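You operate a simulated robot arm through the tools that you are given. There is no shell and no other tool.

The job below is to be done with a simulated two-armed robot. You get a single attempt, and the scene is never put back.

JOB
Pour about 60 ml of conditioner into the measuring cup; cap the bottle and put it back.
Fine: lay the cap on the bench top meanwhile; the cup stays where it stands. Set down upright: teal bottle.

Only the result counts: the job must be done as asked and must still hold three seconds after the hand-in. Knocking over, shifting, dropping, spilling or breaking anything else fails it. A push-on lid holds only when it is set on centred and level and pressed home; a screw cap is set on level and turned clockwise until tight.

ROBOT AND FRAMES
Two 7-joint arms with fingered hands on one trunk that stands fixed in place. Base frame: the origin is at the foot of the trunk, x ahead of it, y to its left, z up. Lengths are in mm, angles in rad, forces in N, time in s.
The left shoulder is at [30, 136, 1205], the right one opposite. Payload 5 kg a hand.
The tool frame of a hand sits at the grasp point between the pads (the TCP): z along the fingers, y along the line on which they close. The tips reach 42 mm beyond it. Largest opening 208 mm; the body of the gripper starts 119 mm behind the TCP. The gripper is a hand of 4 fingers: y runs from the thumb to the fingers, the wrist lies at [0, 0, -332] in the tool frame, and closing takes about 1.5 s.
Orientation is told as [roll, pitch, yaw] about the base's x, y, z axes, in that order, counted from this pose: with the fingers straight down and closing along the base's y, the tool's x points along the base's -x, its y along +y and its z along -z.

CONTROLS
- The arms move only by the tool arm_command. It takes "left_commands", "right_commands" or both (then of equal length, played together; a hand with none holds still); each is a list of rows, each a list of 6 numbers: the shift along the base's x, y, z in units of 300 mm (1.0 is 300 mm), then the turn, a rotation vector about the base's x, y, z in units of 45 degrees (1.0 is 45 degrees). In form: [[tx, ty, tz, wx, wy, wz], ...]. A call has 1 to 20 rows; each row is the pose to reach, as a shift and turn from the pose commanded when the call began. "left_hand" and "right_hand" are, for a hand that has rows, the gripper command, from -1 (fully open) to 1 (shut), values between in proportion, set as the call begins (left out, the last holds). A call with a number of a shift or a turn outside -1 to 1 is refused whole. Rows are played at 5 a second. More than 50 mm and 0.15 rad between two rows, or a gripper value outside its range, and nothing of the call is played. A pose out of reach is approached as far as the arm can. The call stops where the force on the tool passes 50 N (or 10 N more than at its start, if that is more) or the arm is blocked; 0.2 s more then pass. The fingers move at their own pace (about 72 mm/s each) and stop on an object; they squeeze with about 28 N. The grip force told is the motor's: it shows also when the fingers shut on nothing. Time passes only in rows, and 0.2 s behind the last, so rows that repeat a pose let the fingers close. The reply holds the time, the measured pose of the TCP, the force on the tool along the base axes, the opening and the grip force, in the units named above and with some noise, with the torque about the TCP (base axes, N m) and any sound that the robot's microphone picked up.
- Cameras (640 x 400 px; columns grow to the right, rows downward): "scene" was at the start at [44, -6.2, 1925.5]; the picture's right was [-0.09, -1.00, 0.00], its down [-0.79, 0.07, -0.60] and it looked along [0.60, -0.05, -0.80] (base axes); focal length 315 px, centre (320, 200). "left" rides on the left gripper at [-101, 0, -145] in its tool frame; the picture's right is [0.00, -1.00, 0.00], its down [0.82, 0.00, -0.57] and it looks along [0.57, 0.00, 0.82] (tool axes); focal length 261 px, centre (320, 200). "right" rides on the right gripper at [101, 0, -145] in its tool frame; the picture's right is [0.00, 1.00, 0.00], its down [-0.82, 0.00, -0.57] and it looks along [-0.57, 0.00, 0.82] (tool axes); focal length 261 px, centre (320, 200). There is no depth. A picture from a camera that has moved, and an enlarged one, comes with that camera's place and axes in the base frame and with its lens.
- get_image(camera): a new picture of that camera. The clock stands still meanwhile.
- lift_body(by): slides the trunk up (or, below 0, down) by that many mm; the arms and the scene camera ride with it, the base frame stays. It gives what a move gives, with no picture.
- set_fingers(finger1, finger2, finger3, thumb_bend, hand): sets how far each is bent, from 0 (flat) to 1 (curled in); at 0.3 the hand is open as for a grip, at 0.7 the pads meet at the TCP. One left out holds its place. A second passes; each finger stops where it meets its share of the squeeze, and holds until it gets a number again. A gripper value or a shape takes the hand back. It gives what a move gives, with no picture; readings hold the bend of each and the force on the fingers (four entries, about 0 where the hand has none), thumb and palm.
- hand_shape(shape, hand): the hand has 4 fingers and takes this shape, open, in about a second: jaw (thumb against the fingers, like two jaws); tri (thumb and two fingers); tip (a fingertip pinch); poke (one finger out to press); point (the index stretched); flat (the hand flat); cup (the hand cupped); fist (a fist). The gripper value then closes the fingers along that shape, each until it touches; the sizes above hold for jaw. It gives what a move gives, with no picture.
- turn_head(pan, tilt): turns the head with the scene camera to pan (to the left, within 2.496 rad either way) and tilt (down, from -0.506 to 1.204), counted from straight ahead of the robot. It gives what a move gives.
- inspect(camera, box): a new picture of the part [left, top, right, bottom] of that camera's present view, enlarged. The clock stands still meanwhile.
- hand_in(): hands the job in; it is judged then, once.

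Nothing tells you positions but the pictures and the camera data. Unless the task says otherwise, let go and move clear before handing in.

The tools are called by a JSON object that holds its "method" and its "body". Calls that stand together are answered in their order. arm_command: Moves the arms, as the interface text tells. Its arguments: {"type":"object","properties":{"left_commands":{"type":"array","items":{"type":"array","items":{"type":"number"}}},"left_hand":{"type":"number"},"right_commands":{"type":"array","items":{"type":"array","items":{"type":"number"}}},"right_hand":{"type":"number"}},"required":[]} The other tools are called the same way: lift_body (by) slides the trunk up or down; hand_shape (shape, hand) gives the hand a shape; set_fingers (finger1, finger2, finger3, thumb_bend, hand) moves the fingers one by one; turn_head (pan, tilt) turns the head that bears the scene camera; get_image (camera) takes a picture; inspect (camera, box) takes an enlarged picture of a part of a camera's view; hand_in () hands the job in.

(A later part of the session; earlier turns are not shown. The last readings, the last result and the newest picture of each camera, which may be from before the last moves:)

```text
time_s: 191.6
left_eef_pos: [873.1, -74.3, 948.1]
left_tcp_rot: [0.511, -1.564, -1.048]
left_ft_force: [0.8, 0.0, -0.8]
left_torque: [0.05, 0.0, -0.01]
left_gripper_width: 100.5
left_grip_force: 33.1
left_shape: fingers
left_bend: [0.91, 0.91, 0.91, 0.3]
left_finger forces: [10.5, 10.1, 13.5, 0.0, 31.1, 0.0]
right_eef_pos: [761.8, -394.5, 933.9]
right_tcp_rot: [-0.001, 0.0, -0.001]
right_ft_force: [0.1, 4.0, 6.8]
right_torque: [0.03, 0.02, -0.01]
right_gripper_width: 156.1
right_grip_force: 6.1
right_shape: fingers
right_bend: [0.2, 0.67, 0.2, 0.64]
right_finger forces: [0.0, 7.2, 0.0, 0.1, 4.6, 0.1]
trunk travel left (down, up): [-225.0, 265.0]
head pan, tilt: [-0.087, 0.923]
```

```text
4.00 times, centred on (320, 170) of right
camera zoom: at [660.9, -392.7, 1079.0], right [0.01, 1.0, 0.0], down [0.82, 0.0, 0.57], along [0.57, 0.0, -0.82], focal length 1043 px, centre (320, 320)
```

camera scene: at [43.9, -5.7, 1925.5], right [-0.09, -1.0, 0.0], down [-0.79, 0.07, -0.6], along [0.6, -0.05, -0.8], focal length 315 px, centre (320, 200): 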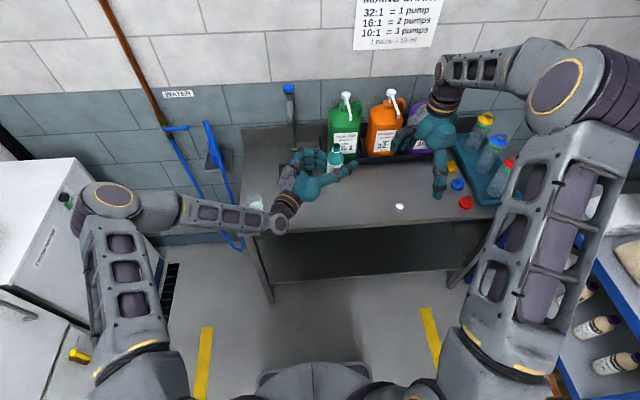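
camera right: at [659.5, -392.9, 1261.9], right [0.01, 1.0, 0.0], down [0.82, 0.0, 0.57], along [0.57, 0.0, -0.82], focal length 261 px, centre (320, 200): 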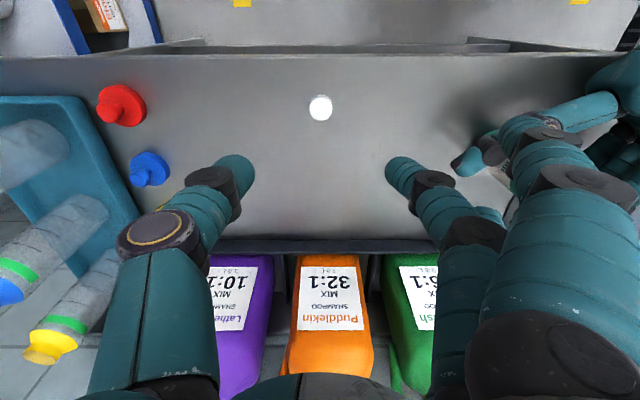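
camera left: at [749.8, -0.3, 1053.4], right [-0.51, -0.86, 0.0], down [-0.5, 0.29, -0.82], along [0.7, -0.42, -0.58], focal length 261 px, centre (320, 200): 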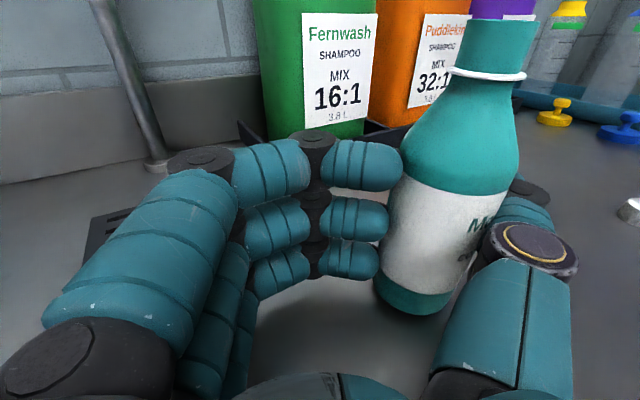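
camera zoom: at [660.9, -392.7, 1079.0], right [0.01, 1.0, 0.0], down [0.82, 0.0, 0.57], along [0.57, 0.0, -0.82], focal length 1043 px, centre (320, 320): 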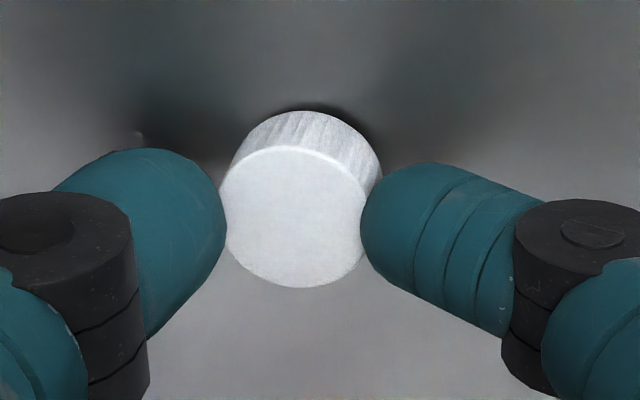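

The cap is settling back. I'll open further to let it lie flat.

{"method": "set_fingers", "body": {"hand": "right", "finger2": 0.63, "thumb_bend": 0.64}}

{"method": "set_fingers", "body": {"hand": "right", "finger2": 0.5, "thumb_bend": 0.5}}

{"method": "inspect", "body": {"camera": "scene", "box": [385, 185, 425, 215]}}

{"method": "inspect", "body": {"camera": "right", "box": [220, 80, 420, 240]}}

```text
time_s: 192.6
left_eef_pos: [873.7, -74.5, 947.2]
left_tcp_rot: [0.52, -1.566, -1.056]
left_ft_force: [0.4, -0.3, 1.7]
left_torque: [-0.14, 0.06, 0.01]
left_gripper_width: 100.8
left_grip_force: 32.6
left_shape: fingers
left_bend: [0.91, 0.91, 0.91, 0.3]
left_finger forces: [11.0, 10.0, 13.1, 0.0, 30.8, 0.0]
right_eef_pos: [761.9, -394.4, 934.4]
right_tcp_rot: [0.0, 0.002, 0.001]
right_ft_force: [-0.6, 0.5, -0.8]
right_torque: [-0.01, 0.01, -0.01]
right_gripper_width: 153.2
right_grip_force: 0.0
right_shape: fingers
right_bend: [0.2, 0.63, 0.2, 0.64]
right_finger forces: [0.1, 0.0, 0.0, 0.0, 0.0, 0.1]
trunk travel left (down, up): [-225.0, 265.0]
head pan, tilt: [-0.087, 0.923]
```

```text
time_s: 193.6
left_eef_pos: [873.3, -74.7, 947.1]
left_tcp_rot: [0.52, -1.566, -1.055]
left_ft_force: [-0.3, -0.2, 2.3]
left_torque: [-0.18, 0.1, 0.08]
left_gripper_width: 100.8
left_grip_force: 32.6
left_shape: fingers
left_bend: [0.91, 0.91, 0.91, 0.3]
left_finger forces: [11.2, 10.0, 12.9, 0.0, 30.8, 0.0]
right_eef_pos: [761.4, -394.3, 934.6]
right_tcp_rot: [0.001, 0.002, 0.0]
right_ft_force: [0.1, 0.4, 0.0]
right_torque: [0.01, 0.02, -0.02]
right_gripper_width: 188.3
right_grip_force: 0.0
right_shape: fingers
right_bend: [0.2, 0.5, 0.2, 0.5]
right_finger forces: [0.1, 0.1, 0.0, 0.0, 0.0, 0.1]
trunk travel left (down, up): [-225.0, 265.0]
head pan, tilt: [-0.087, 0.923]
```

```text
13.33 times, centred on (405, 200) of scene
camera zoom: at [44.0, -6.2, 1925.5], right [-0.09, -1.0, 0.0], down [-0.79, 0.07, -0.6], along [0.6, -0.05, -0.8], focal length 4196 px, centre (-813, 200)
```

zoom: 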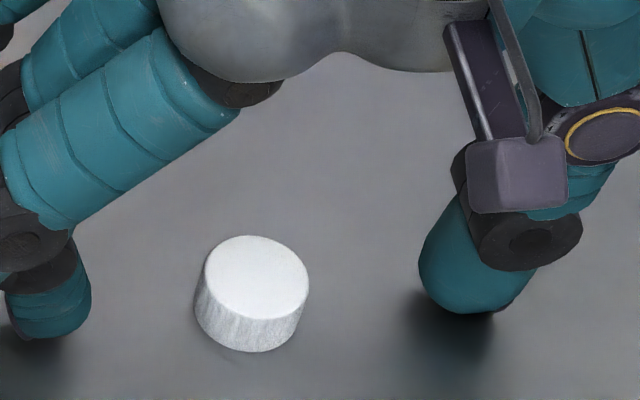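

```text
2.50 times, centred on (320, 160) of right
camera zoom: at [661.0, -393.3, 1078.7], right [0.01, 1.0, 0.0], down [0.82, 0.0, 0.57], along [0.57, 0.0, -0.82], focal length 652 px, centre (320, 300)
```

zoom: 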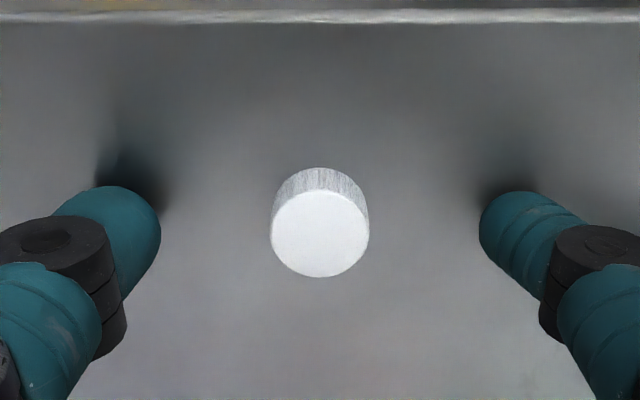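

The cap is flat again in the same place. I'll raise the hand, switch to jaw shape, and check the fingertip height when partly closed.

{"method": "arm_command", "body": {"right_commands": [[0, 0, 0.05, 0, 0, 0], [0, 0, 0.12, 0, 0, 0], [0, 0, 0.2, 0, 0, 0], [0, 0, 0.2, 0, 0, 0]]}}

{"method": "hand_shape", "body": {"hand": "right", "shape": "jaw"}}

{"method": "arm_command", "body": {"right_commands": [[0, 0, 0, 0, 0, 0], [0, 0, 0, 0, 0, 0], [0, 0, 0, 0, 0, 0], [0, 0, 0, 0, 0, 0], [0, 0, 0, 0, 0, 0], [0, 0, 0, 0, 0, 0]], "right_hand": 0.45}}

{"method": "inspect", "body": {"camera": "scene", "box": [375, 165, 435, 215]}}

{"method": "inspect", "body": {"camera": "right", "box": [220, 80, 420, 240]}}

```text
time_s: 194.6
left_eef_pos: [873.4, -73.8, 947.4]
left_tcp_rot: [0.527, -1.566, -1.066]
left_ft_force: [-0.7, 0.9, 1.2]
left_torque: [-0.09, 0.18, -0.04]
left_gripper_width: 100.7
left_grip_force: 32.8
left_shape: fingers
left_bend: [0.91, 0.91, 0.91, 0.3]
left_finger forces: [10.7, 9.8, 13.4, 0.0, 31.0, 0.1]
right_eef_pos: [761.4, -394.7, 993.6]
right_tcp_rot: [0.002, 0.002, -0.002]
right_ft_force: [-0.9, -0.7, 0.3]
right_torque: [0.01, 0.05, 0.01]
right_gripper_width: 188.2
right_grip_force: 0.0
right_shape: fingers
right_bend: [0.2, 0.5, 0.2, 0.5]
right_finger forces: [0.0, 0.1, 0.1, 0.0, 0.0, 0.1]
trunk travel left (down, up): [-225.0, 265.0]
head pan, tilt: [-0.087, 0.923]
```

```text
time_s: 195.5
left_eef_pos: [873.0, -74.4, 947.7]
left_tcp_rot: [0.52, -1.566, -1.056]
left_ft_force: [-0.1, -0.1, 1.9]
left_torque: [-0.13, 0.15, -0.06]
left_gripper_width: 100.6
left_grip_force: 33.2
left_shape: fingers
left_bend: [0.91, 0.91, 0.91, 0.3]
left_finger forces: [10.9, 9.8, 13.2, 0.0, 31.0, 0.0]
right_eef_pos: [762.1, -394.7, 993.0]
right_tcp_rot: [0.001, 0.002, -0.002]
right_ft_force: [0.6, 0.5, -0.6]
right_torque: [0.02, 0.02, 0.0]
right_gripper_width: 208.0
right_grip_force: 0.0
right_shape: jaw
right_bend: [0.3, 0.3, 0.3, 0.3]
right_finger forces: [0.0, 0.0, 0.0, 0.0, 0.1, 0.0]
trunk travel left (down, up): [-225.0, 265.0]
head pan, tilt: [-0.087, 0.923]
```

```text
time_s: 196.9
left_eef_pos: [874.0, -74.7, 947.4]
left_tcp_rot: [0.523, -1.566, -1.061]
left_ft_force: [-0.7, 0.7, 0.6]
left_torque: [-0.09, 0.14, -0.03]
left_gripper_width: 100.7
left_grip_force: 32.6
left_shape: fingers
left_bend: [0.91, 0.91, 0.91, 0.3]
left_finger forces: [10.9, 9.8, 13.3, 0.0, 30.9, 0.0]
right_eef_pos: [761.6, -394.5, 993.8]
right_tcp_rot: [0.0, 0.0, -0.002]
right_ft_force: [0.2, -0.9, 0.6]
right_torque: [0.02, 0.0, -0.03]
right_gripper_width: 57.8
right_grip_force: 0.1
right_shape: jaw
right_bend: [0.73, 0.73, 0.73, 0.7]
right_finger forces: [0.0, 0.0, 0.1, 0.0, 0.0, 0.1]
trunk travel left (down, up): [-225.0, 265.0]
head pan, tilt: [-0.087, 0.923]
```

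```text
8.00 times, centred on (405, 190) of scene
camera zoom: at [43.9, -6.1, 1925.5], right [-0.09, -1.0, 0.0], down [-0.79, 0.07, -0.6], along [0.6, -0.05, -0.8], focal length 2518 px, centre (-360, 280)
```

zoom: 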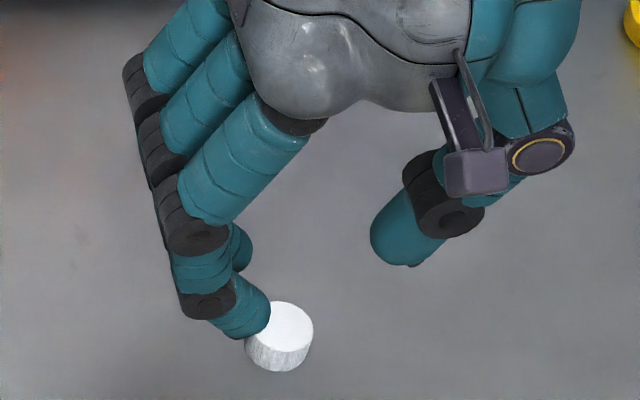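

```text
2.50 times, centred on (320, 160) of right
camera zoom: at [661.7, -393.6, 1138.2], right [0.01, 1.0, 0.0], down [0.82, 0.0, 0.57], along [0.57, 0.0, -0.82], focal length 652 px, centre (320, 300)
```

zoom: 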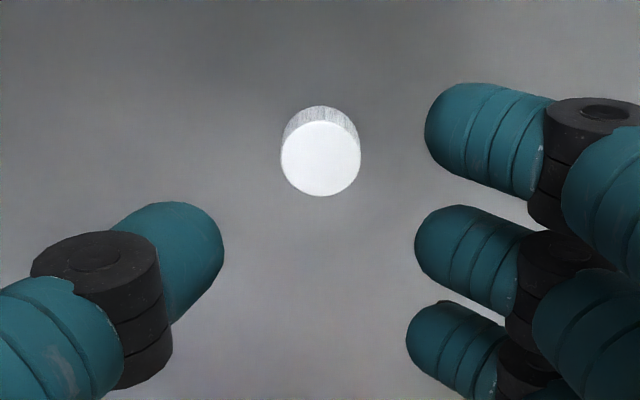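

In jaw mode the fingertips stay symmetric about the grasp point, with pad centres about 33 mm below it. I'll lower so they straddle the cap at mid-height and close.

{"method": "arm_command", "body": {"right_commands": [[0, 0.002, -0.07, 0, 0, 0], [0, 0.002, -0.14, 0, 0, 0], [0, 0.002, -0.2, 0, 0, 0], [0, 0.002, -0.229, 0, 0, 0], [0, 0.002, -0.229, 0, 0, 0]]}}

{"method": "inspect", "body": {"camera": "right", "box": [220, 80, 420, 240]}}

{"method": "inspect", "body": {"camera": "scene", "box": [385, 185, 425, 215]}}

```text
time_s: 198.1
left_eef_pos: [873.1, -74.3, 946.8]
left_tcp_rot: [0.528, -1.566, -1.064]
left_ft_force: [0.1, 0.4, 1.8]
left_torque: [-0.15, 0.16, 0.0]
left_gripper_width: 100.7
left_grip_force: 32.4
left_shape: fingers
left_bend: [0.91, 0.91, 0.91, 0.3]
left_finger forces: [11.3, 9.9, 13.0, 0.0, 31.1, 0.0]
right_eef_pos: [761.9, -392.8, 925.2]
right_tcp_rot: [0.002, 0.003, -0.001]
right_ft_force: [0.3, 0.0, -0.4]
right_torque: [0.0, -0.02, -0.01]
right_gripper_width: 57.8
right_grip_force: 0.0
right_shape: jaw
right_bend: [0.73, 0.73, 0.73, 0.7]
right_finger forces: [0.0, 0.0, 0.1, 0.1, 0.0, 0.1]
trunk travel left (down, up): [-225.0, 265.0]
head pan, tilt: [-0.087, 0.923]
```

```text
2.50 times, centred on (320, 160) of right
camera zoom: at [661.6, -392.8, 1069.6], right [0.01, 1.0, 0.0], down [0.82, 0.0, 0.57], along [0.57, 0.0, -0.82], focal length 652 px, centre (320, 300)
```

zoom: 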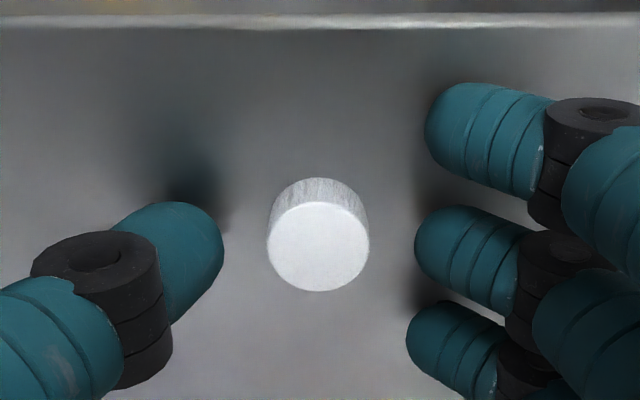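

```text
13.33 times, centred on (405, 200) of scene
camera zoom: at [43.8, -6.2, 1925.6], right [-0.09, -1.0, 0.0], down [-0.79, 0.07, -0.6], along [0.6, -0.05, -0.8], focal length 4196 px, centre (-813, 200)
```

zoom: 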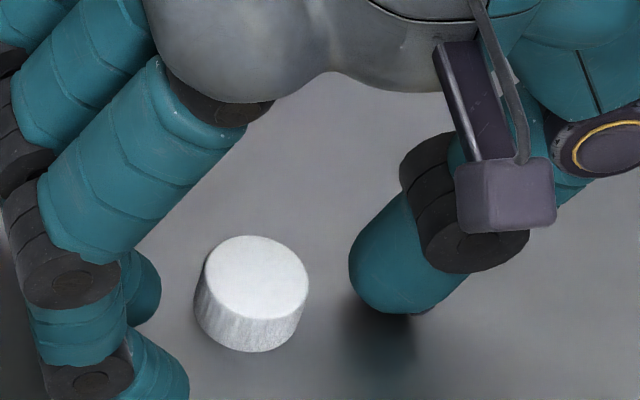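

{"method": "arm_command", "body": {"right_commands": [[0, 0, 0, 0, 0, 0], [0, 0, 0, 0, 0, 0], [0, 0, 0, 0, 0, 0]], "right_hand": 0.68}}

{"method": "arm_command", "body": {"right_commands": [[0, 0, 0, 0, 0, 0], [0, 0, 0, 0, 0, 0], [0, 0, 0, 0, 0, 0], [0, 0, 0, 0, 0, 0]], "right_hand": 1}}

{"method": "inspect", "body": {"camera": "right", "box": [220, 80, 420, 240]}}

{"method": "inspect", "body": {"camera": "scene", "box": [385, 185, 425, 215]}}

```text
time_s: 198.9
left_eef_pos: [873.5, -74.2, 948.0]
left_tcp_rot: [0.529, -1.566, -1.064]
left_ft_force: [0.2, -0.1, 1.6]
left_torque: [-0.13, 0.15, -0.01]
left_gripper_width: 101.0
left_grip_force: 32.4
left_shape: fingers
left_bend: [0.91, 0.91, 0.91, 0.3]
left_finger forces: [11.3, 9.8, 13.1, 0.1, 30.9, 0.0]
right_eef_pos: [762.8, -393.9, 924.9]
right_tcp_rot: [0.0, 0.002, -0.001]
right_ft_force: [0.5, -0.4, -0.9]
right_torque: [-0.01, 0.0, -0.01]
right_gripper_width: 33.8
right_grip_force: 0.1
right_shape: jaw
right_bend: [0.73, 0.73, 0.73, 0.7]
right_finger forces: [0.0, 0.0, 0.0, 0.1, 0.0, 0.0]
trunk travel left (down, up): [-225.0, 265.0]
head pan, tilt: [-0.087, 0.923]
```

```text
time_s: 199.9
left_eef_pos: [873.5, -74.9, 947.7]
left_tcp_rot: [0.553, -1.565, -1.088]
left_ft_force: [0.1, 0.7, -0.2]
left_torque: [-0.04, 0.04, 0.02]
left_gripper_width: 100.7
left_grip_force: 32.5
left_shape: fingers
left_bend: [0.91, 0.91, 0.91, 0.3]
left_finger forces: [11.0, 10.0, 13.4, 0.0, 30.8, 0.1]
right_eef_pos: [762.9, -394.2, 925.9]
right_tcp_rot: [-0.001, -0.001, -0.001]
right_ft_force: [0.8, -4.4, 6.2]
right_torque: [-0.01, 0.0, 0.0]
right_gripper_width: 10.3
right_grip_force: 27.8
right_shape: jaw
right_bend: [0.7, 0.71, 0.7, 0.71]
right_finger forces: [0.0, 16.1, 0.1, 0.1, 20.6, 0.0]
trunk travel left (down, up): [-225.0, 265.0]
head pan, tilt: [-0.087, 0.923]
```

```text
2.50 times, centred on (320, 160) of right
camera zoom: at [661.6, -393.5, 1070.3], right [0.01, 1.0, 0.0], down [0.82, 0.0, 0.57], along [0.57, 0.0, -0.82], focal length 652 px, centre (320, 300)
```

zoom: 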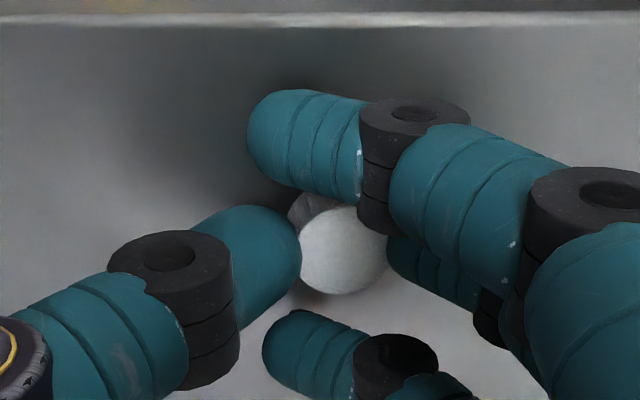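

```text
13.33 times, centred on (405, 200) of scene
camera zoom: at [43.5, -6.3, 1925.6], right [-0.09, -1.0, 0.0], down [-0.79, 0.07, -0.6], along [0.6, -0.05, -0.8], focal length 4196 px, centre (-813, 200)
```

zoom: 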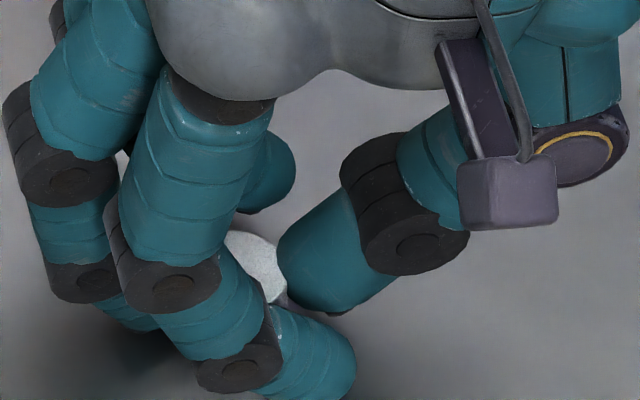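

The cap is gripped at 16/21 N. I'll lift it a little, then open fingers 1 and 3 so I can see its attitude.

{"method": "arm_command", "body": {"right_commands": [[0, 0, 0.03, 0, 0, 0], [0, 0, 0.1, 0, 0, 0], [0, 0, 0.2, 0, 0, 0], [0, 0, 0.3, 0, 0, 0], [0, 0, 0.4, 0, 0, 0], [0, 0, 0.4, 0, 0, 0]]}}

{"method": "set_fingers", "body": {"hand": "right", "finger1": 0.2, "finger3": 0.2}}

{"method": "inspect", "body": {"camera": "right", "box": [250, 110, 400, 230]}}

{"method": "inspect", "body": {"camera": "scene", "box": [380, 160, 430, 200]}}

```text
time_s: 201.3
left_eef_pos: [874.5, -74.1, 947.1]
left_tcp_rot: [0.531, -1.567, -1.069]
left_ft_force: [-0.9, 1.4, 2.5]
left_torque: [-0.11, 0.15, -0.09]
left_gripper_width: 100.7
left_grip_force: 32.5
left_shape: fingers
left_bend: [0.91, 0.91, 0.91, 0.3]
left_finger forces: [11.2, 9.9, 13.2, 0.0, 31.1, 0.1]
right_eef_pos: [761.0, -395.0, 1046.9]
right_tcp_rot: [0.0, 0.003, -0.002]
right_ft_force: [0.4, -1.1, -1.0]
right_torque: [0.0, 0.02, -0.02]
right_gripper_width: 9.6
right_grip_force: 27.9
right_shape: jaw
right_bend: [0.7, 0.71, 0.7, 0.72]
right_finger forces: [0.1, 16.5, 0.0, 0.0, 16.3, 0.1]
trunk travel left (down, up): [-225.0, 265.0]
head pan, tilt: [-0.087, 0.923]
```

```text
time_s: 202.3
left_eef_pos: [873.6, -74.7, 947.3]
left_tcp_rot: [0.525, -1.565, -1.06]
left_ft_force: [0.1, 0.8, 2.4]
left_torque: [-0.16, 0.14, 0.01]
left_gripper_width: 100.7
left_grip_force: 32.7
left_shape: fingers
left_bend: [0.91, 0.91, 0.91, 0.3]
left_finger forces: [11.4, 9.9, 13.1, 0.1, 30.7, 0.0]
right_eef_pos: [762.2, -394.3, 1046.3]
right_tcp_rot: [-0.001, 0.001, -0.002]
right_ft_force: [0.4, 0.5, -1.1]
right_torque: [0.03, 0.03, 0.02]
right_gripper_width: 141.0
right_grip_force: 16.4
right_shape: fingers
right_bend: [0.2, 0.71, 0.2, 0.72]
right_finger forces: [0.0, 16.5, 0.1, 0.1, 16.3, 0.0]
trunk travel left (down, up): [-225.0, 265.0]
head pan, tilt: [-0.087, 0.923]
```

```text
3.33 times, centred on (325, 170) of right
camera zoom: at [661.4, -393.4, 1191.4], right [0.01, 1.0, 0.0], down [0.82, 0.0, 0.57], along [0.57, 0.0, -0.82], focal length 869 px, centre (303, 300)
```

zoom: 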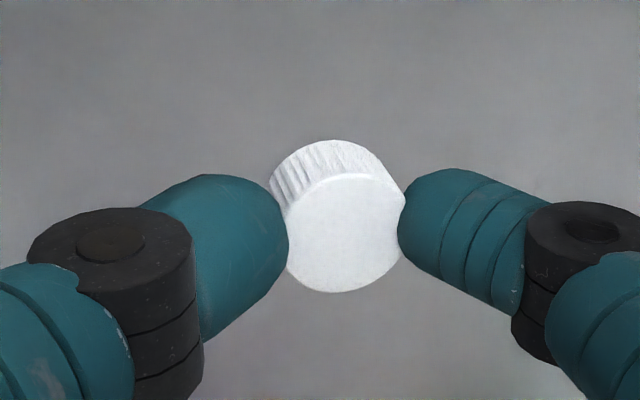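

```text
10.00 times, centred on (405, 180) of scene
camera zoom: at [43.9, -6.2, 1925.5], right [-0.09, -1.0, 0.0], down [-0.79, 0.07, -0.6], along [0.6, -0.05, -0.8], focal length 3147 px, centre (-530, 400)
```

zoom: 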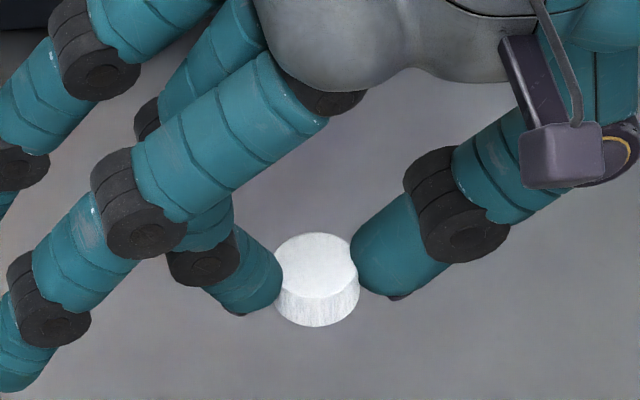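

The cap is held with a balanced 16 N, tilted about 9° toward finger 2. I'll tilt the hand to level it and then verify.

{"method": "arm_command", "body": {"right_commands": [[0, 0, 0.03, 0.067, 0.022, 0], [0, 0, 0.06, 0.133, 0.045, 0], [0, 0, 0.1, 0.2, 0.067, 0], [0, 0, 0.1, 0.2, 0.067, 0]]}}

{"method": "inspect", "body": {"camera": "scene", "box": [385, 155, 425, 190]}}

{"method": "inspect", "body": {"camera": "right", "box": [290, 130, 370, 200]}}

{"method": "get_image", "body": {"camera": "left"}}

```text
time_s: 203.3
left_eef_pos: [874.2, -74.4, 948.6]
left_tcp_rot: [0.468, -1.566, -1.002]
left_ft_force: [-0.5, -0.6, 2.5]
left_torque: [-0.18, 0.13, 0.03]
left_gripper_width: 100.6
left_grip_force: 32.2
left_shape: fingers
left_bend: [0.91, 0.91, 0.91, 0.3]
left_finger forces: [11.6, 9.7, 12.7, 0.1, 30.6, 0.0]
right_eef_pos: [761.8, -392.5, 1076.7]
right_tcp_rot: [0.158, 0.054, 0.004]
right_ft_force: [0.6, 0.3, -0.6]
right_torque: [-0.04, 0.05, 0.01]
right_gripper_width: 140.8
right_grip_force: 16.8
right_shape: fingers
right_bend: [0.2, 0.71, 0.2, 0.72]
right_finger forces: [0.1, 16.4, 0.1, 0.0, 16.2, 0.0]
trunk travel left (down, up): [-225.0, 265.0]
head pan, tilt: [-0.087, 0.923]
```

```text
11.43 times, centred on (405, 172) of scene
camera zoom: at [44.0, -5.7, 1925.5], right [-0.09, -1.0, 0.0], down [-0.79, 0.07, -0.6], along [0.6, -0.05, -0.8], focal length 3597 px, centre (-651, 514)
```

zoom: 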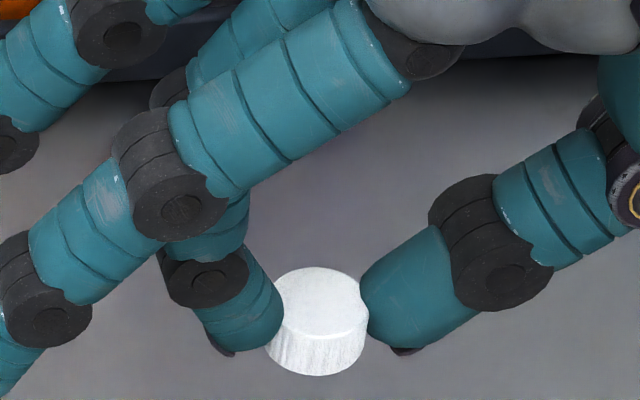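

```text
5.71 times, centred on (330, 165) of right
camera zoom: at [668.7, -414.8, 1224.4], right [0.01, 0.99, 0.16], down [0.85, -0.09, 0.52], along [0.53, 0.13, -0.84], focal length 1489 px, centre (263, 400)
```

zoom: 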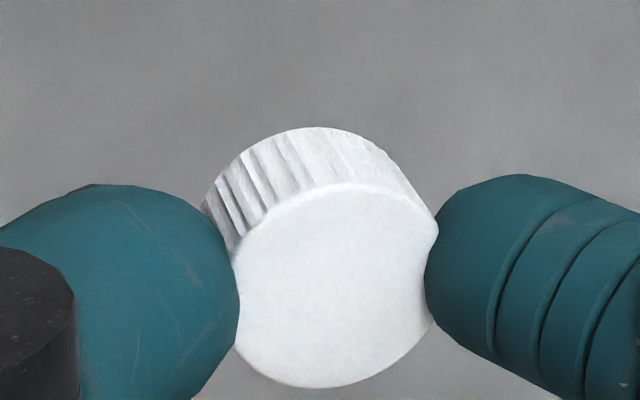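

```text
taken
camera left: at [749.2, 0.2, 1049.0], right [-0.51, -0.86, 0.0], down [-0.5, 0.29, -0.82], along [0.7, -0.42, -0.58], focal length 261 px, centre (320, 200)
```

left: 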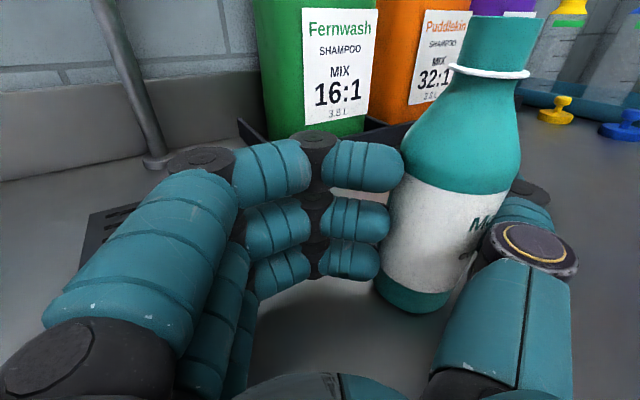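

The cap is now level to within about 3°. I'll locate the bottle mouth precisely.

{"method": "inspect", "body": {"camera": "left", "box": [400, 0, 600, 120]}}

{"method": "inspect", "body": {"camera": "scene", "box": [315, 155, 355, 195]}}

{"method": "get_image", "body": {"camera": "right"}}

```text
3.20 times, centred on (500, 60) of left
camera zoom: at [749.2, 0.2, 1049.0], right [-0.51, -0.86, 0.0], down [-0.5, 0.29, -0.82], along [0.7, -0.42, -0.58], focal length 834 px, centre (-256, 648)
```

zoom: 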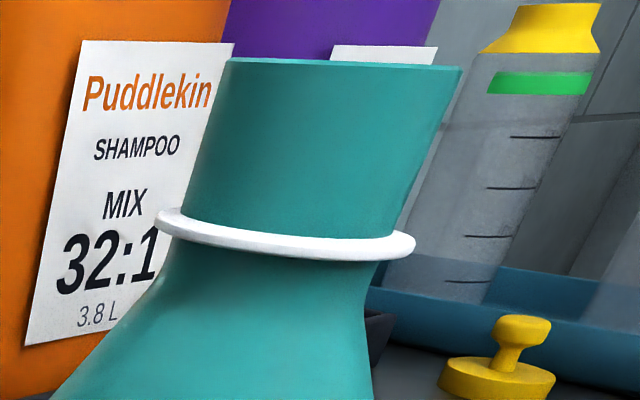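

```text
10.00 times, centred on (335, 175) of scene
camera zoom: at [44.0, -5.7, 1925.5], right [-0.09, -1.0, 0.0], down [-0.79, 0.07, -0.6], along [0.6, -0.05, -0.8], focal length 3147 px, centre (170, 450)
```

zoom: 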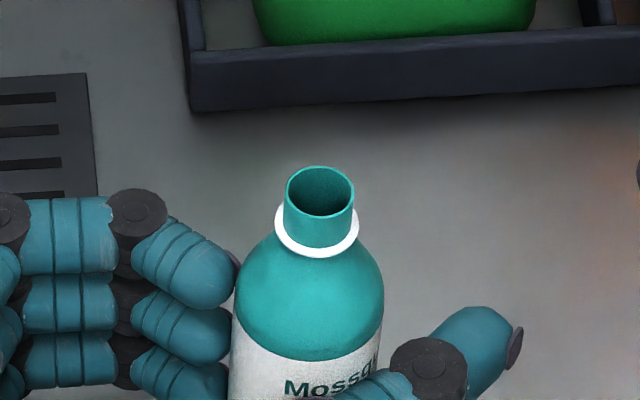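

```text
taken
camera right: at [668.7, -414.8, 1224.4], right [0.01, 0.99, 0.16], down [0.85, -0.09, 0.52], along [0.53, 0.13, -0.84], focal length 261 px, centre (320, 200)
```

right: 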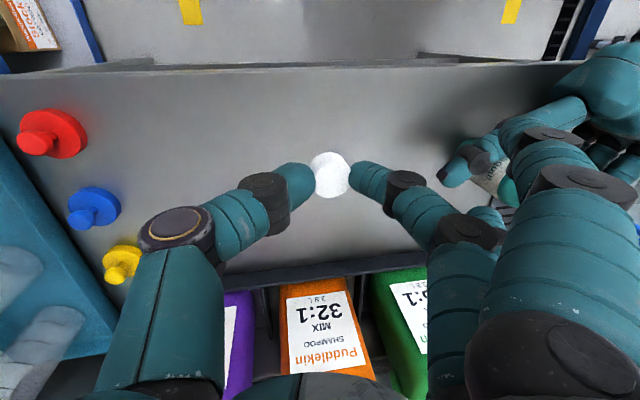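

The bottle mouth is at (821, -130, 1048), upright. I'll fine-correct the cap's level, curl fingers 1 and 3 out of the way, and rotate the hand to yaw +90° at height, ready for a long clockwise stroke.

{"method": "set_fingers", "body": {"hand": "right", "finger1": 1.0, "finger3": 1.0}}

{"method": "arm_command", "body": {"right_commands": [[0, 0, 0.08, 0.02, 0.015, 0], [0, 0, 0.16, 0.045, 0.03, 0], [0, 0, 0.25, 0.045, 0.03, 0], [0, 0, 0.35, 0.045, 0.03, 0], [0, 0, 0.4, 0.045, 0.03, 0], [0, 0, 0.4, 0.045, 0.03, 0]]}}

{"method": "arm_command", "body": {"right_commands": [[0.02, 0.06, 0, 0, 0, 0.15], [0.04, 0.12, 0, 0, 0, 0.3], [0.06, 0.18, 0, 0, 0, 0.45], [0.08, 0.24, 0, 0, 0, 0.6], [0.1, 0.3, 0, 0, 0, 0.75], [0.12, 0.36, 0, 0, 0, 0.9], [0.14, 0.42, 0, 0, 0, 1.0], [0.14, 0.42, 0, 0, 0, 1.0]]}}

{"method": "arm_command", "body": {"right_commands": [[0.02, 0.08, 0, 0, 0, 0.15], [0.04, 0.16, 0, 0, 0, 0.3], [0.06, 0.24, 0, 0, 0, 0.45], [0.08, 0.32, 0, 0, 0, 0.6], [0.1, 0.4, 0, 0, 0, 0.75], [0.105, 0.45, 0, 0, 0, 0.9], [0.105, 0.45, 0, 0, 0, 1.0], [0.105, 0.45, 0, 0, 0, 1.0]]}}

{"method": "get_image", "body": {"camera": "scene"}}

{"method": "inspect", "body": {"camera": "scene", "box": [300, 100, 380, 180]}}

```text
time_s: 204.3
left_eef_pos: [874.2, -74.0, 948.4]
left_tcp_rot: [0.528, -1.564, -1.062]
left_ft_force: [-0.1, 0.0, 1.5]
left_torque: [-0.14, 0.18, 0.0]
left_gripper_width: 100.8
left_grip_force: 32.2
left_shape: fingers
left_bend: [0.91, 0.91, 0.91, 0.3]
left_finger forces: [11.5, 9.8, 12.9, 0.0, 30.8, 0.0]
right_eef_pos: [761.2, -392.4, 1077.0]
right_tcp_rot: [0.157, 0.054, 0.003]
right_ft_force: [0.2, -0.2, -0.1]
right_torque: [0.01, -0.02, 0.0]
right_gripper_width: 68.1
right_grip_force: 16.4
right_shape: fingers
right_bend: [1.0, 0.71, 1.0, 0.72]
right_finger forces: [0.1, 16.3, 0.1, 0.1, 16.4, 0.1]
trunk travel left (down, up): [-225.0, 265.0]
head pan, tilt: [-0.087, 0.923]
```

```text
time_s: 205.7
left_eef_pos: [872.8, -74.5, 947.3]
left_tcp_rot: [0.525, -1.567, -1.06]
left_ft_force: [-0.3, -0.4, 1.4]
left_torque: [-0.1, 0.19, -0.03]
left_gripper_width: 100.7
left_grip_force: 32.0
left_shape: fingers
left_bend: [0.91, 0.91, 0.91, 0.3]
left_finger forces: [11.6, 9.8, 12.9, 0.1, 30.8, 0.1]
right_eef_pos: [762.3, -394.4, 1195.1]
right_tcp_rot: [0.191, 0.076, 0.005]
right_ft_force: [-0.4, 0.0, -1.1]
right_torque: [0.01, 0.02, 0.02]
right_gripper_width: 67.7
right_grip_force: 15.3
right_shape: fingers
right_bend: [1.0, 0.71, 1.0, 0.72]
right_finger forces: [0.1, 15.5, 0.0, 0.0, 15.5, 0.0]
trunk travel left (down, up): [-225.0, 265.0]
head pan, tilt: [-0.087, 0.923]
```

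```text
time_s: 207.5
left_eef_pos: [872.3, -74.2, 947.8]
left_tcp_rot: [0.595, -1.566, -1.132]
left_ft_force: [0.3, 0.0, 3.3]
left_torque: [-0.11, 0.16, 0.01]
left_gripper_width: 100.7
left_grip_force: 33.0
left_shape: fingers
left_bend: [0.91, 0.91, 0.91, 0.3]
left_finger forces: [11.6, 10.0, 12.6, 0.0, 30.8, 0.1]
right_eef_pos: [803.5, -267.5, 1195.9]
right_tcp_rot: [0.191, 0.077, 0.791]
right_ft_force: [-0.3, 0.4, -0.1]
right_torque: [0.06, -0.02, -0.01]
right_gripper_width: 67.9
right_grip_force: 15.2
right_shape: fingers
right_bend: [1.0, 0.71, 1.0, 0.72]
right_finger forces: [0.0, 15.3, 0.1, 0.1, 15.0, 0.1]
trunk travel left (down, up): [-225.0, 265.0]
head pan, tilt: [-0.087, 0.923]
```

```text
time_s: 209.3
left_eef_pos: [873.1, -73.9, 948.5]
left_tcp_rot: [0.49, -1.565, -1.025]
left_ft_force: [-0.4, -0.7, 1.1]
left_torque: [-0.15, 0.13, -0.01]
left_gripper_width: 100.7
left_grip_force: 31.8
left_shape: fingers
left_bend: [0.91, 0.91, 0.91, 0.3]
left_finger forces: [11.9, 10.0, 12.2, 0.1, 30.6, 0.0]
right_eef_pos: [835.7, -133.5, 1195.0]
right_tcp_rot: [0.193, 0.077, 1.578]
right_ft_force: [-0.3, -0.3, 0.2]
right_torque: [0.03, 0.01, -0.02]
right_gripper_width: 68.1
right_grip_force: 15.1
right_shape: fingers
right_bend: [1.0, 0.71, 1.0, 0.72]
right_finger forces: [0.0, 15.3, 0.0, 0.0, 15.0, 0.0]
trunk travel left (down, up): [-225.0, 265.0]
head pan, tilt: [-0.087, 0.923]
```

```text
taken
camera scene: at [44.0, -6.0, 1925.5], right [-0.09, -1.0, 0.0], down [-0.79, 0.07, -0.6], along [0.6, -0.05, -0.8], focal length 315 px, centre (320, 200)
```

scene: 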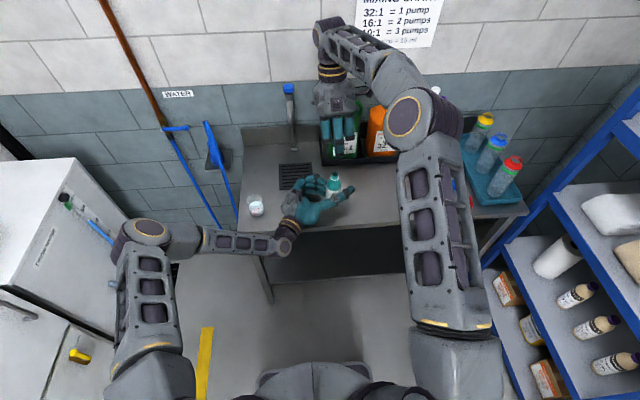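

```text
5.00 times, centred on (340, 140) of scene
camera zoom: at [44.0, -6.0, 1925.5], right [-0.09, -1.0, 0.0], down [-0.79, 0.07, -0.6], along [0.6, -0.05, -0.8], focal length 1574 px, centre (220, 500)
```

zoom: 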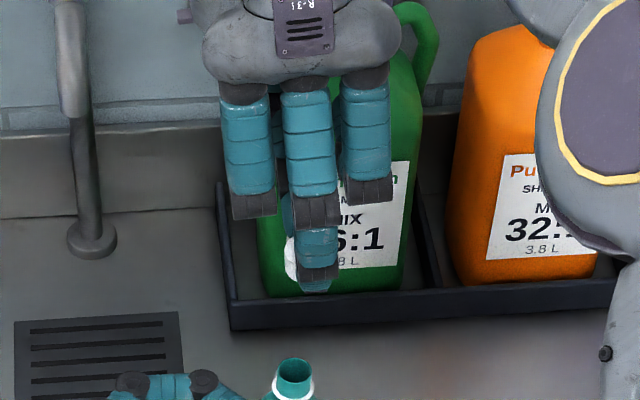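

The hand is above the bottle at yaw 90°. At this yaw fingers 1 and 3 point over free space, so I'll open them to let the right camera see cap and mouth together.

{"method": "set_fingers", "body": {"hand": "right", "finger1": 0.2, "finger3": 0.2}}

{"method": "get_image", "body": {"camera": "right"}}

{"method": "inspect", "body": {"camera": "right", "box": [270, 90, 400, 200]}}

```text
time_s: 210.3
left_eef_pos: [874.1, -73.5, 947.6]
left_tcp_rot: [0.524, -1.566, -1.06]
left_ft_force: [-0.4, 0.6, 1.4]
left_torque: [-0.15, 0.16, 0.02]
left_gripper_width: 100.7
left_grip_force: 32.4
left_shape: fingers
left_bend: [0.91, 0.91, 0.91, 0.3]
left_finger forces: [11.9, 10.0, 12.2, 0.0, 30.6, 0.1]
right_eef_pos: [834.8, -132.1, 1197.4]
right_tcp_rot: [0.192, 0.077, 1.575]
right_ft_force: [-0.5, 0.3, 0.5]
right_torque: [0.0, -0.01, 0.0]
right_gripper_width: 139.7
right_grip_force: 15.4
right_shape: fingers
right_bend: [0.2, 0.71, 0.2, 0.72]
right_finger forces: [0.0, 15.3, 0.0, 0.0, 15.0, 0.1]
trunk travel left (down, up): [-225.0, 265.0]
head pan, tilt: [-0.087, 0.923]
```

```text
taken
camera right: at [863.5, -222.5, 1345.8], right [-0.98, 0.01, 0.19], down [0.11, 0.86, 0.5], along [-0.16, 0.51, -0.85], focal length 261 px, centre (320, 200)
```

right: 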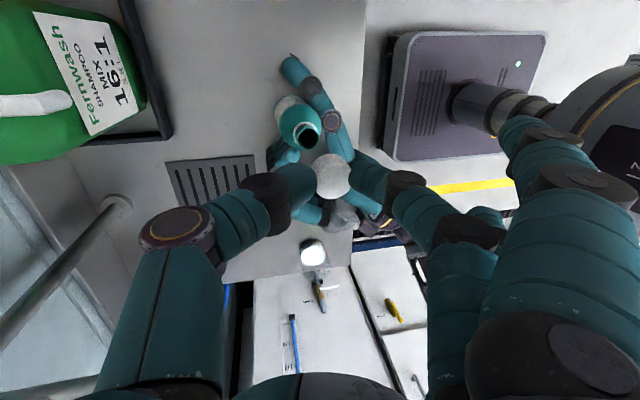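

```text
3.64 times, centred on (335, 145) of right
camera zoom: at [863.5, -222.5, 1345.8], right [-0.98, 0.01, 0.19], down [0.11, 0.86, 0.5], along [-0.16, 0.51, -0.85], focal length 948 px, centre (266, 400)
```

zoom: 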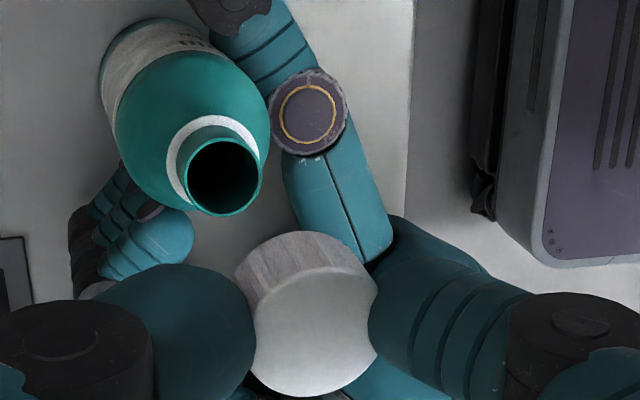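

Both cap and mouth are visible: the cap sits at (819, -131) and the mouth at (821, -128.5). I'll shift 2 mm and lower to just above the mouth.

{"method": "arm_command", "body": {"right_commands": [[0.007, 0.007, -0.06, 0, 0, 0], [0.007, 0.007, -0.12, 0, 0, 0], [0.007, 0.007, -0.18, 0, 0, 0], [0.007, 0.007, -0.24, 0, 0, 0], [0.007, 0.007, -0.28, 0, 0, 0], [0.007, 0.007, -0.3, 0, 0, 0], [0.007, 0.007, -0.3, 0, 0, 0]]}}

{"method": "inspect", "body": {"camera": "right", "box": [270, 110, 380, 200]}}

{"method": "inspect", "body": {"camera": "left", "box": [400, 0, 600, 120]}}

{"method": "inspect", "body": {"camera": "scene", "box": [310, 140, 360, 190]}}

```text
time_s: 211.9
left_eef_pos: [873.2, -73.4, 947.5]
left_tcp_rot: [0.517, -1.565, -1.054]
left_ft_force: [0.3, 0.4, 2.9]
left_torque: [-0.15, 0.15, -0.04]
left_gripper_width: 100.8
left_grip_force: 32.6
left_shape: fingers
left_bend: [0.91, 0.91, 0.91, 0.3]
left_finger forces: [11.8, 9.9, 12.3, 0.1, 30.7, 0.1]
right_eef_pos: [837.7, -130.8, 1105.5]
right_tcp_rot: [0.192, 0.077, 1.576]
right_ft_force: [-0.4, 0.0, 0.4]
right_torque: [0.0, -0.02, 0.02]
right_gripper_width: 139.7
right_grip_force: 14.6
right_shape: fingers
right_bend: [0.2, 0.71, 0.2, 0.72]
right_finger forces: [0.0, 15.4, 0.0, 0.0, 15.1, 0.0]
trunk travel left (down, up): [-225.0, 265.0]
head pan, tilt: [-0.087, 0.923]
```

```text
4.44 times, centred on (325, 155) of right
camera zoom: at [865.0, -219.7, 1254.7], right [-0.98, 0.01, 0.19], down [0.11, 0.86, 0.5], along [-0.16, 0.51, -0.85], focal length 1158 px, centre (298, 400)
```

zoom: 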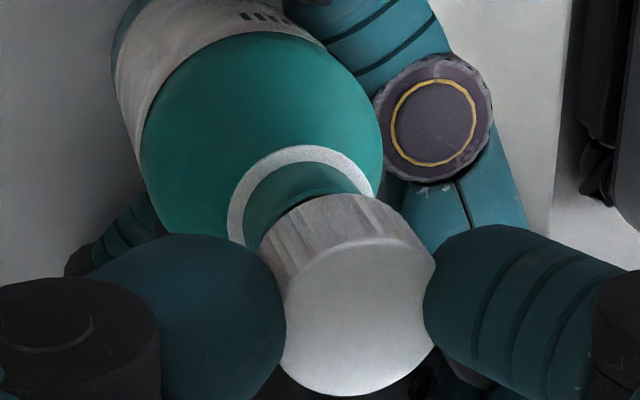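

```text
3.20 times, centred on (500, 60) of left
camera zoom: at [749.1, 0.2, 1049.0], right [-0.51, -0.86, 0.0], down [-0.5, 0.29, -0.82], along [0.7, -0.42, -0.58], focal length 834 px, centre (-256, 648)
```

zoom: 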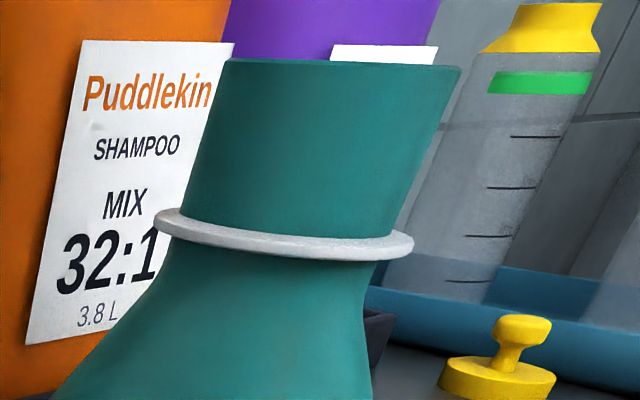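

```text
8.00 times, centred on (335, 165) of scene
camera zoom: at [43.9, -6.0, 1925.5], right [-0.09, -1.0, 0.0], down [-0.79, 0.07, -0.6], along [0.6, -0.05, -0.8], focal length 2518 px, centre (200, 480)
```

zoom: 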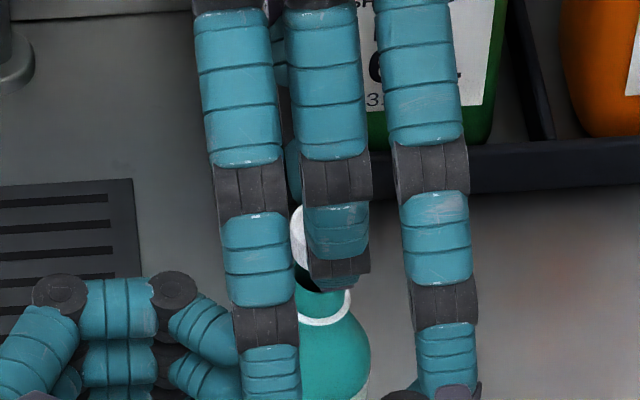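

Cap and mouth axes coincide to within about 1 mm, with the cap 9 mm above. I'll lower slowly over the neck, watching the force.

{"method": "arm_command", "body": {"right_commands": [[0, -0.002, -0.012, 0, 0, 0], [0, -0.002, -0.024, 0, 0, 0], [0, -0.002, -0.03, 0, 0, 0], [0, -0.002, -0.03, 0, 0, 0]]}}

{"method": "inspect", "body": {"camera": "right", "box": [270, 110, 380, 200]}}

{"method": "inspect", "body": {"camera": "left", "box": [400, 0, 600, 120]}}

```text
time_s: 212.9
left_eef_pos: [874.0, -75.5, 947.2]
left_tcp_rot: [0.512, -1.566, -1.048]
left_ft_force: [0.5, -0.4, 1.7]
left_torque: [-0.14, 0.16, -0.05]
left_gripper_width: 100.8
left_grip_force: 32.4
left_shape: fingers
left_bend: [0.91, 0.91, 0.91, 0.3]
left_finger forces: [12.0, 9.9, 12.3, 0.1, 30.8, 0.1]
right_eef_pos: [837.0, -129.8, 1097.1]
right_tcp_rot: [0.193, 0.08, 1.576]
right_ft_force: [0.0, 0.3, -0.5]
right_torque: [-0.01, 0.04, 0.0]
right_gripper_width: 139.3
right_grip_force: 14.9
right_shape: fingers
right_bend: [0.2, 0.71, 0.2, 0.72]
right_finger forces: [0.0, 15.3, 0.0, 0.0, 15.1, 0.0]
trunk travel left (down, up): [-225.0, 265.0]
head pan, tilt: [-0.087, 0.923]
```

```text
4.44 times, centred on (325, 155) of right
camera zoom: at [865.0, -219.7, 1245.7], right [-0.98, 0.01, 0.19], down [0.11, 0.86, 0.49], along [-0.16, 0.51, -0.85], focal length 1158 px, centre (298, 400)
```

zoom: 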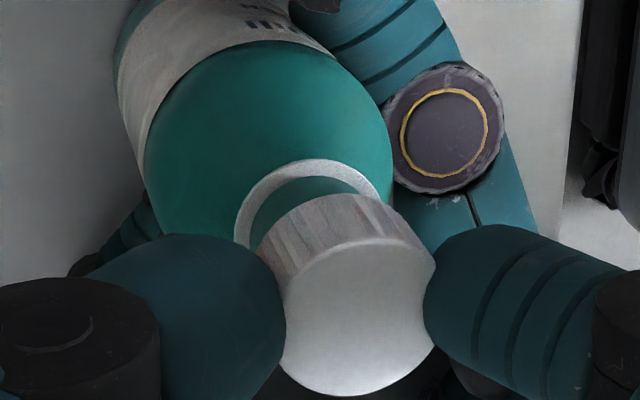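

```text
3.20 times, centred on (500, 60) of left
camera zoom: at [749.1, 0.2, 1049.0], right [-0.51, -0.86, 0.0], down [-0.5, 0.29, -0.82], along [0.7, -0.42, -0.58], focal length 834 px, centre (-256, 648)
```

zoom: 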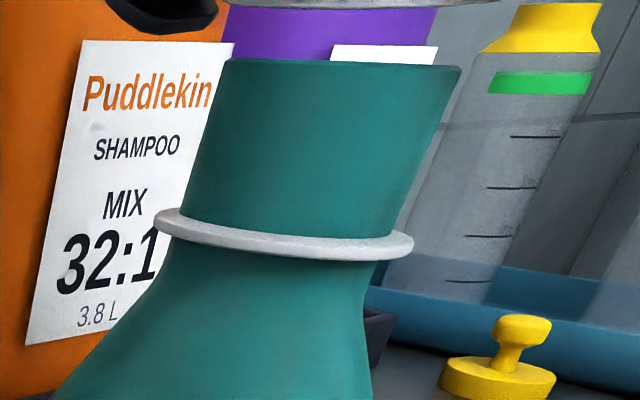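

{"method": "arm_command", "body": {"right_commands": [[-0.001, -0.002, -0.01, 0, 0, 0], [-0.001, -0.002, -0.02, 0, 0, 0], [-0.001, -0.002, -0.02, 0, 0, 0]]}}

{"method": "inspect", "body": {"camera": "left", "box": [400, 0, 600, 120]}}

{"method": "inspect", "body": {"camera": "right", "box": [270, 110, 380, 200]}}

```text
time_s: 213.7
left_eef_pos: [874.3, -74.2, 947.3]
left_tcp_rot: [0.511, -1.566, -1.047]
left_ft_force: [0.1, 0.2, 1.1]
left_torque: [-0.2, 0.16, -0.07]
left_gripper_width: 100.8
left_grip_force: 32.2
left_shape: fingers
left_bend: [0.91, 0.91, 0.91, 0.3]
left_finger forces: [12.7, 10.0, 11.8, 0.1, 30.6, 0.0]
right_eef_pos: [837.5, -131.5, 1090.2]
right_tcp_rot: [0.192, 0.078, 1.576]
right_ft_force: [0.0, -0.7, 1.4]
right_torque: [0.01, 0.04, 0.03]
right_gripper_width: 139.5
right_grip_force: 16.2
right_shape: fingers
right_bend: [0.2, 0.71, 0.2, 0.72]
right_finger forces: [0.0, 16.0, 0.1, 0.1, 15.2, 0.1]
trunk travel left (down, up): [-225.0, 265.0]
head pan, tilt: [-0.087, 0.923]
```

```text
3.20 times, centred on (500, 60) of left
camera zoom: at [749.1, 0.2, 1049.0], right [-0.51, -0.86, 0.0], down [-0.5, 0.29, -0.82], along [0.7, -0.42, -0.58], focal length 834 px, centre (-256, 648)
```

zoom: 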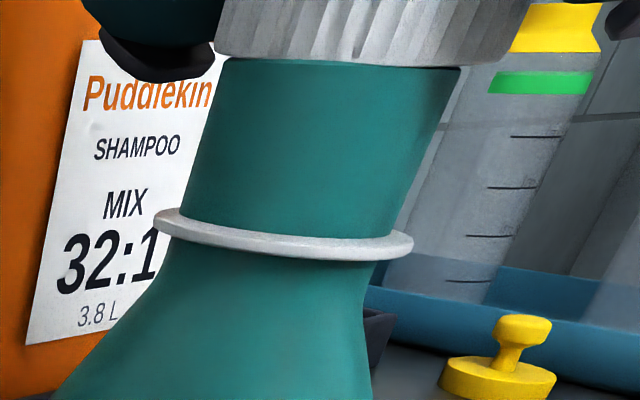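

```text
4.44 times, centred on (325, 155) of right
camera zoom: at [864.5, -220.9, 1239.8], right [-0.98, 0.01, 0.19], down [0.11, 0.86, 0.49], along [-0.16, 0.51, -0.85], focal length 1158 px, centre (298, 400)
```

zoom: 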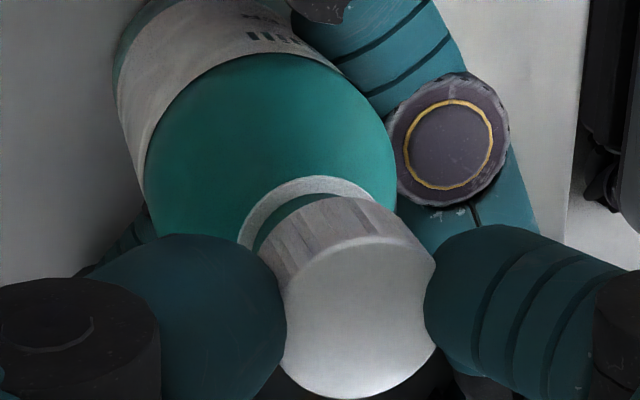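

The cap rim has reached the mouth, level with it and within 1 mm. I'll nudge it and continue down gently.

{"method": "arm_command", "body": {"right_commands": [[0.0015, 0.0025, -0.004, 0, 0, 0], [0.0015, 0.0025, -0.008, 0, 0, 0], [0.0015, 0.0025, -0.008, 0, 0, 0]]}}

{"method": "inspect", "body": {"camera": "left", "box": [400, 0, 600, 120]}}

```text
time_s: 214.5
left_eef_pos: [873.9, -74.1, 947.7]
left_tcp_rot: [0.519, -1.566, -1.052]
left_ft_force: [0.6, 2.3, -0.4]
left_torque: [-0.29, 0.05, -0.12]
left_gripper_width: 100.9
left_grip_force: 33.2
left_shape: fingers
left_bend: [0.91, 0.91, 0.91, 0.3]
left_finger forces: [14.3, 10.2, 11.0, 0.0, 30.0, 0.0]
right_eef_pos: [838.0, -131.0, 1089.5]
right_tcp_rot: [0.192, 0.078, 1.578]
right_ft_force: [-1.1, -2.7, 7.3]
right_torque: [-0.07, 0.26, 0.07]
right_gripper_width: 138.8
right_grip_force: 17.0
right_shape: fingers
right_bend: [0.2, 0.71, 0.2, 0.72]
right_finger forces: [0.0, 17.4, 0.0, 0.0, 15.3, 0.0]
trunk travel left (down, up): [-225.0, 265.0]
head pan, tilt: [-0.087, 0.923]
```

```text
3.20 times, centred on (500, 60) of left
camera zoom: at [749.0, 0.4, 1049.0], right [-0.51, -0.86, 0.0], down [-0.5, 0.29, -0.82], along [0.7, -0.42, -0.58], focal length 834 px, centre (-256, 648)
```

zoom: 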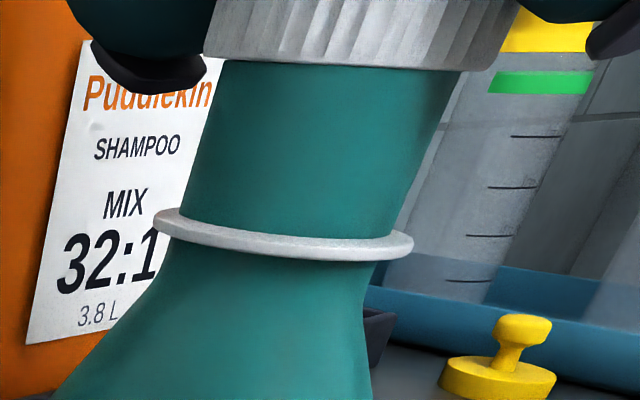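

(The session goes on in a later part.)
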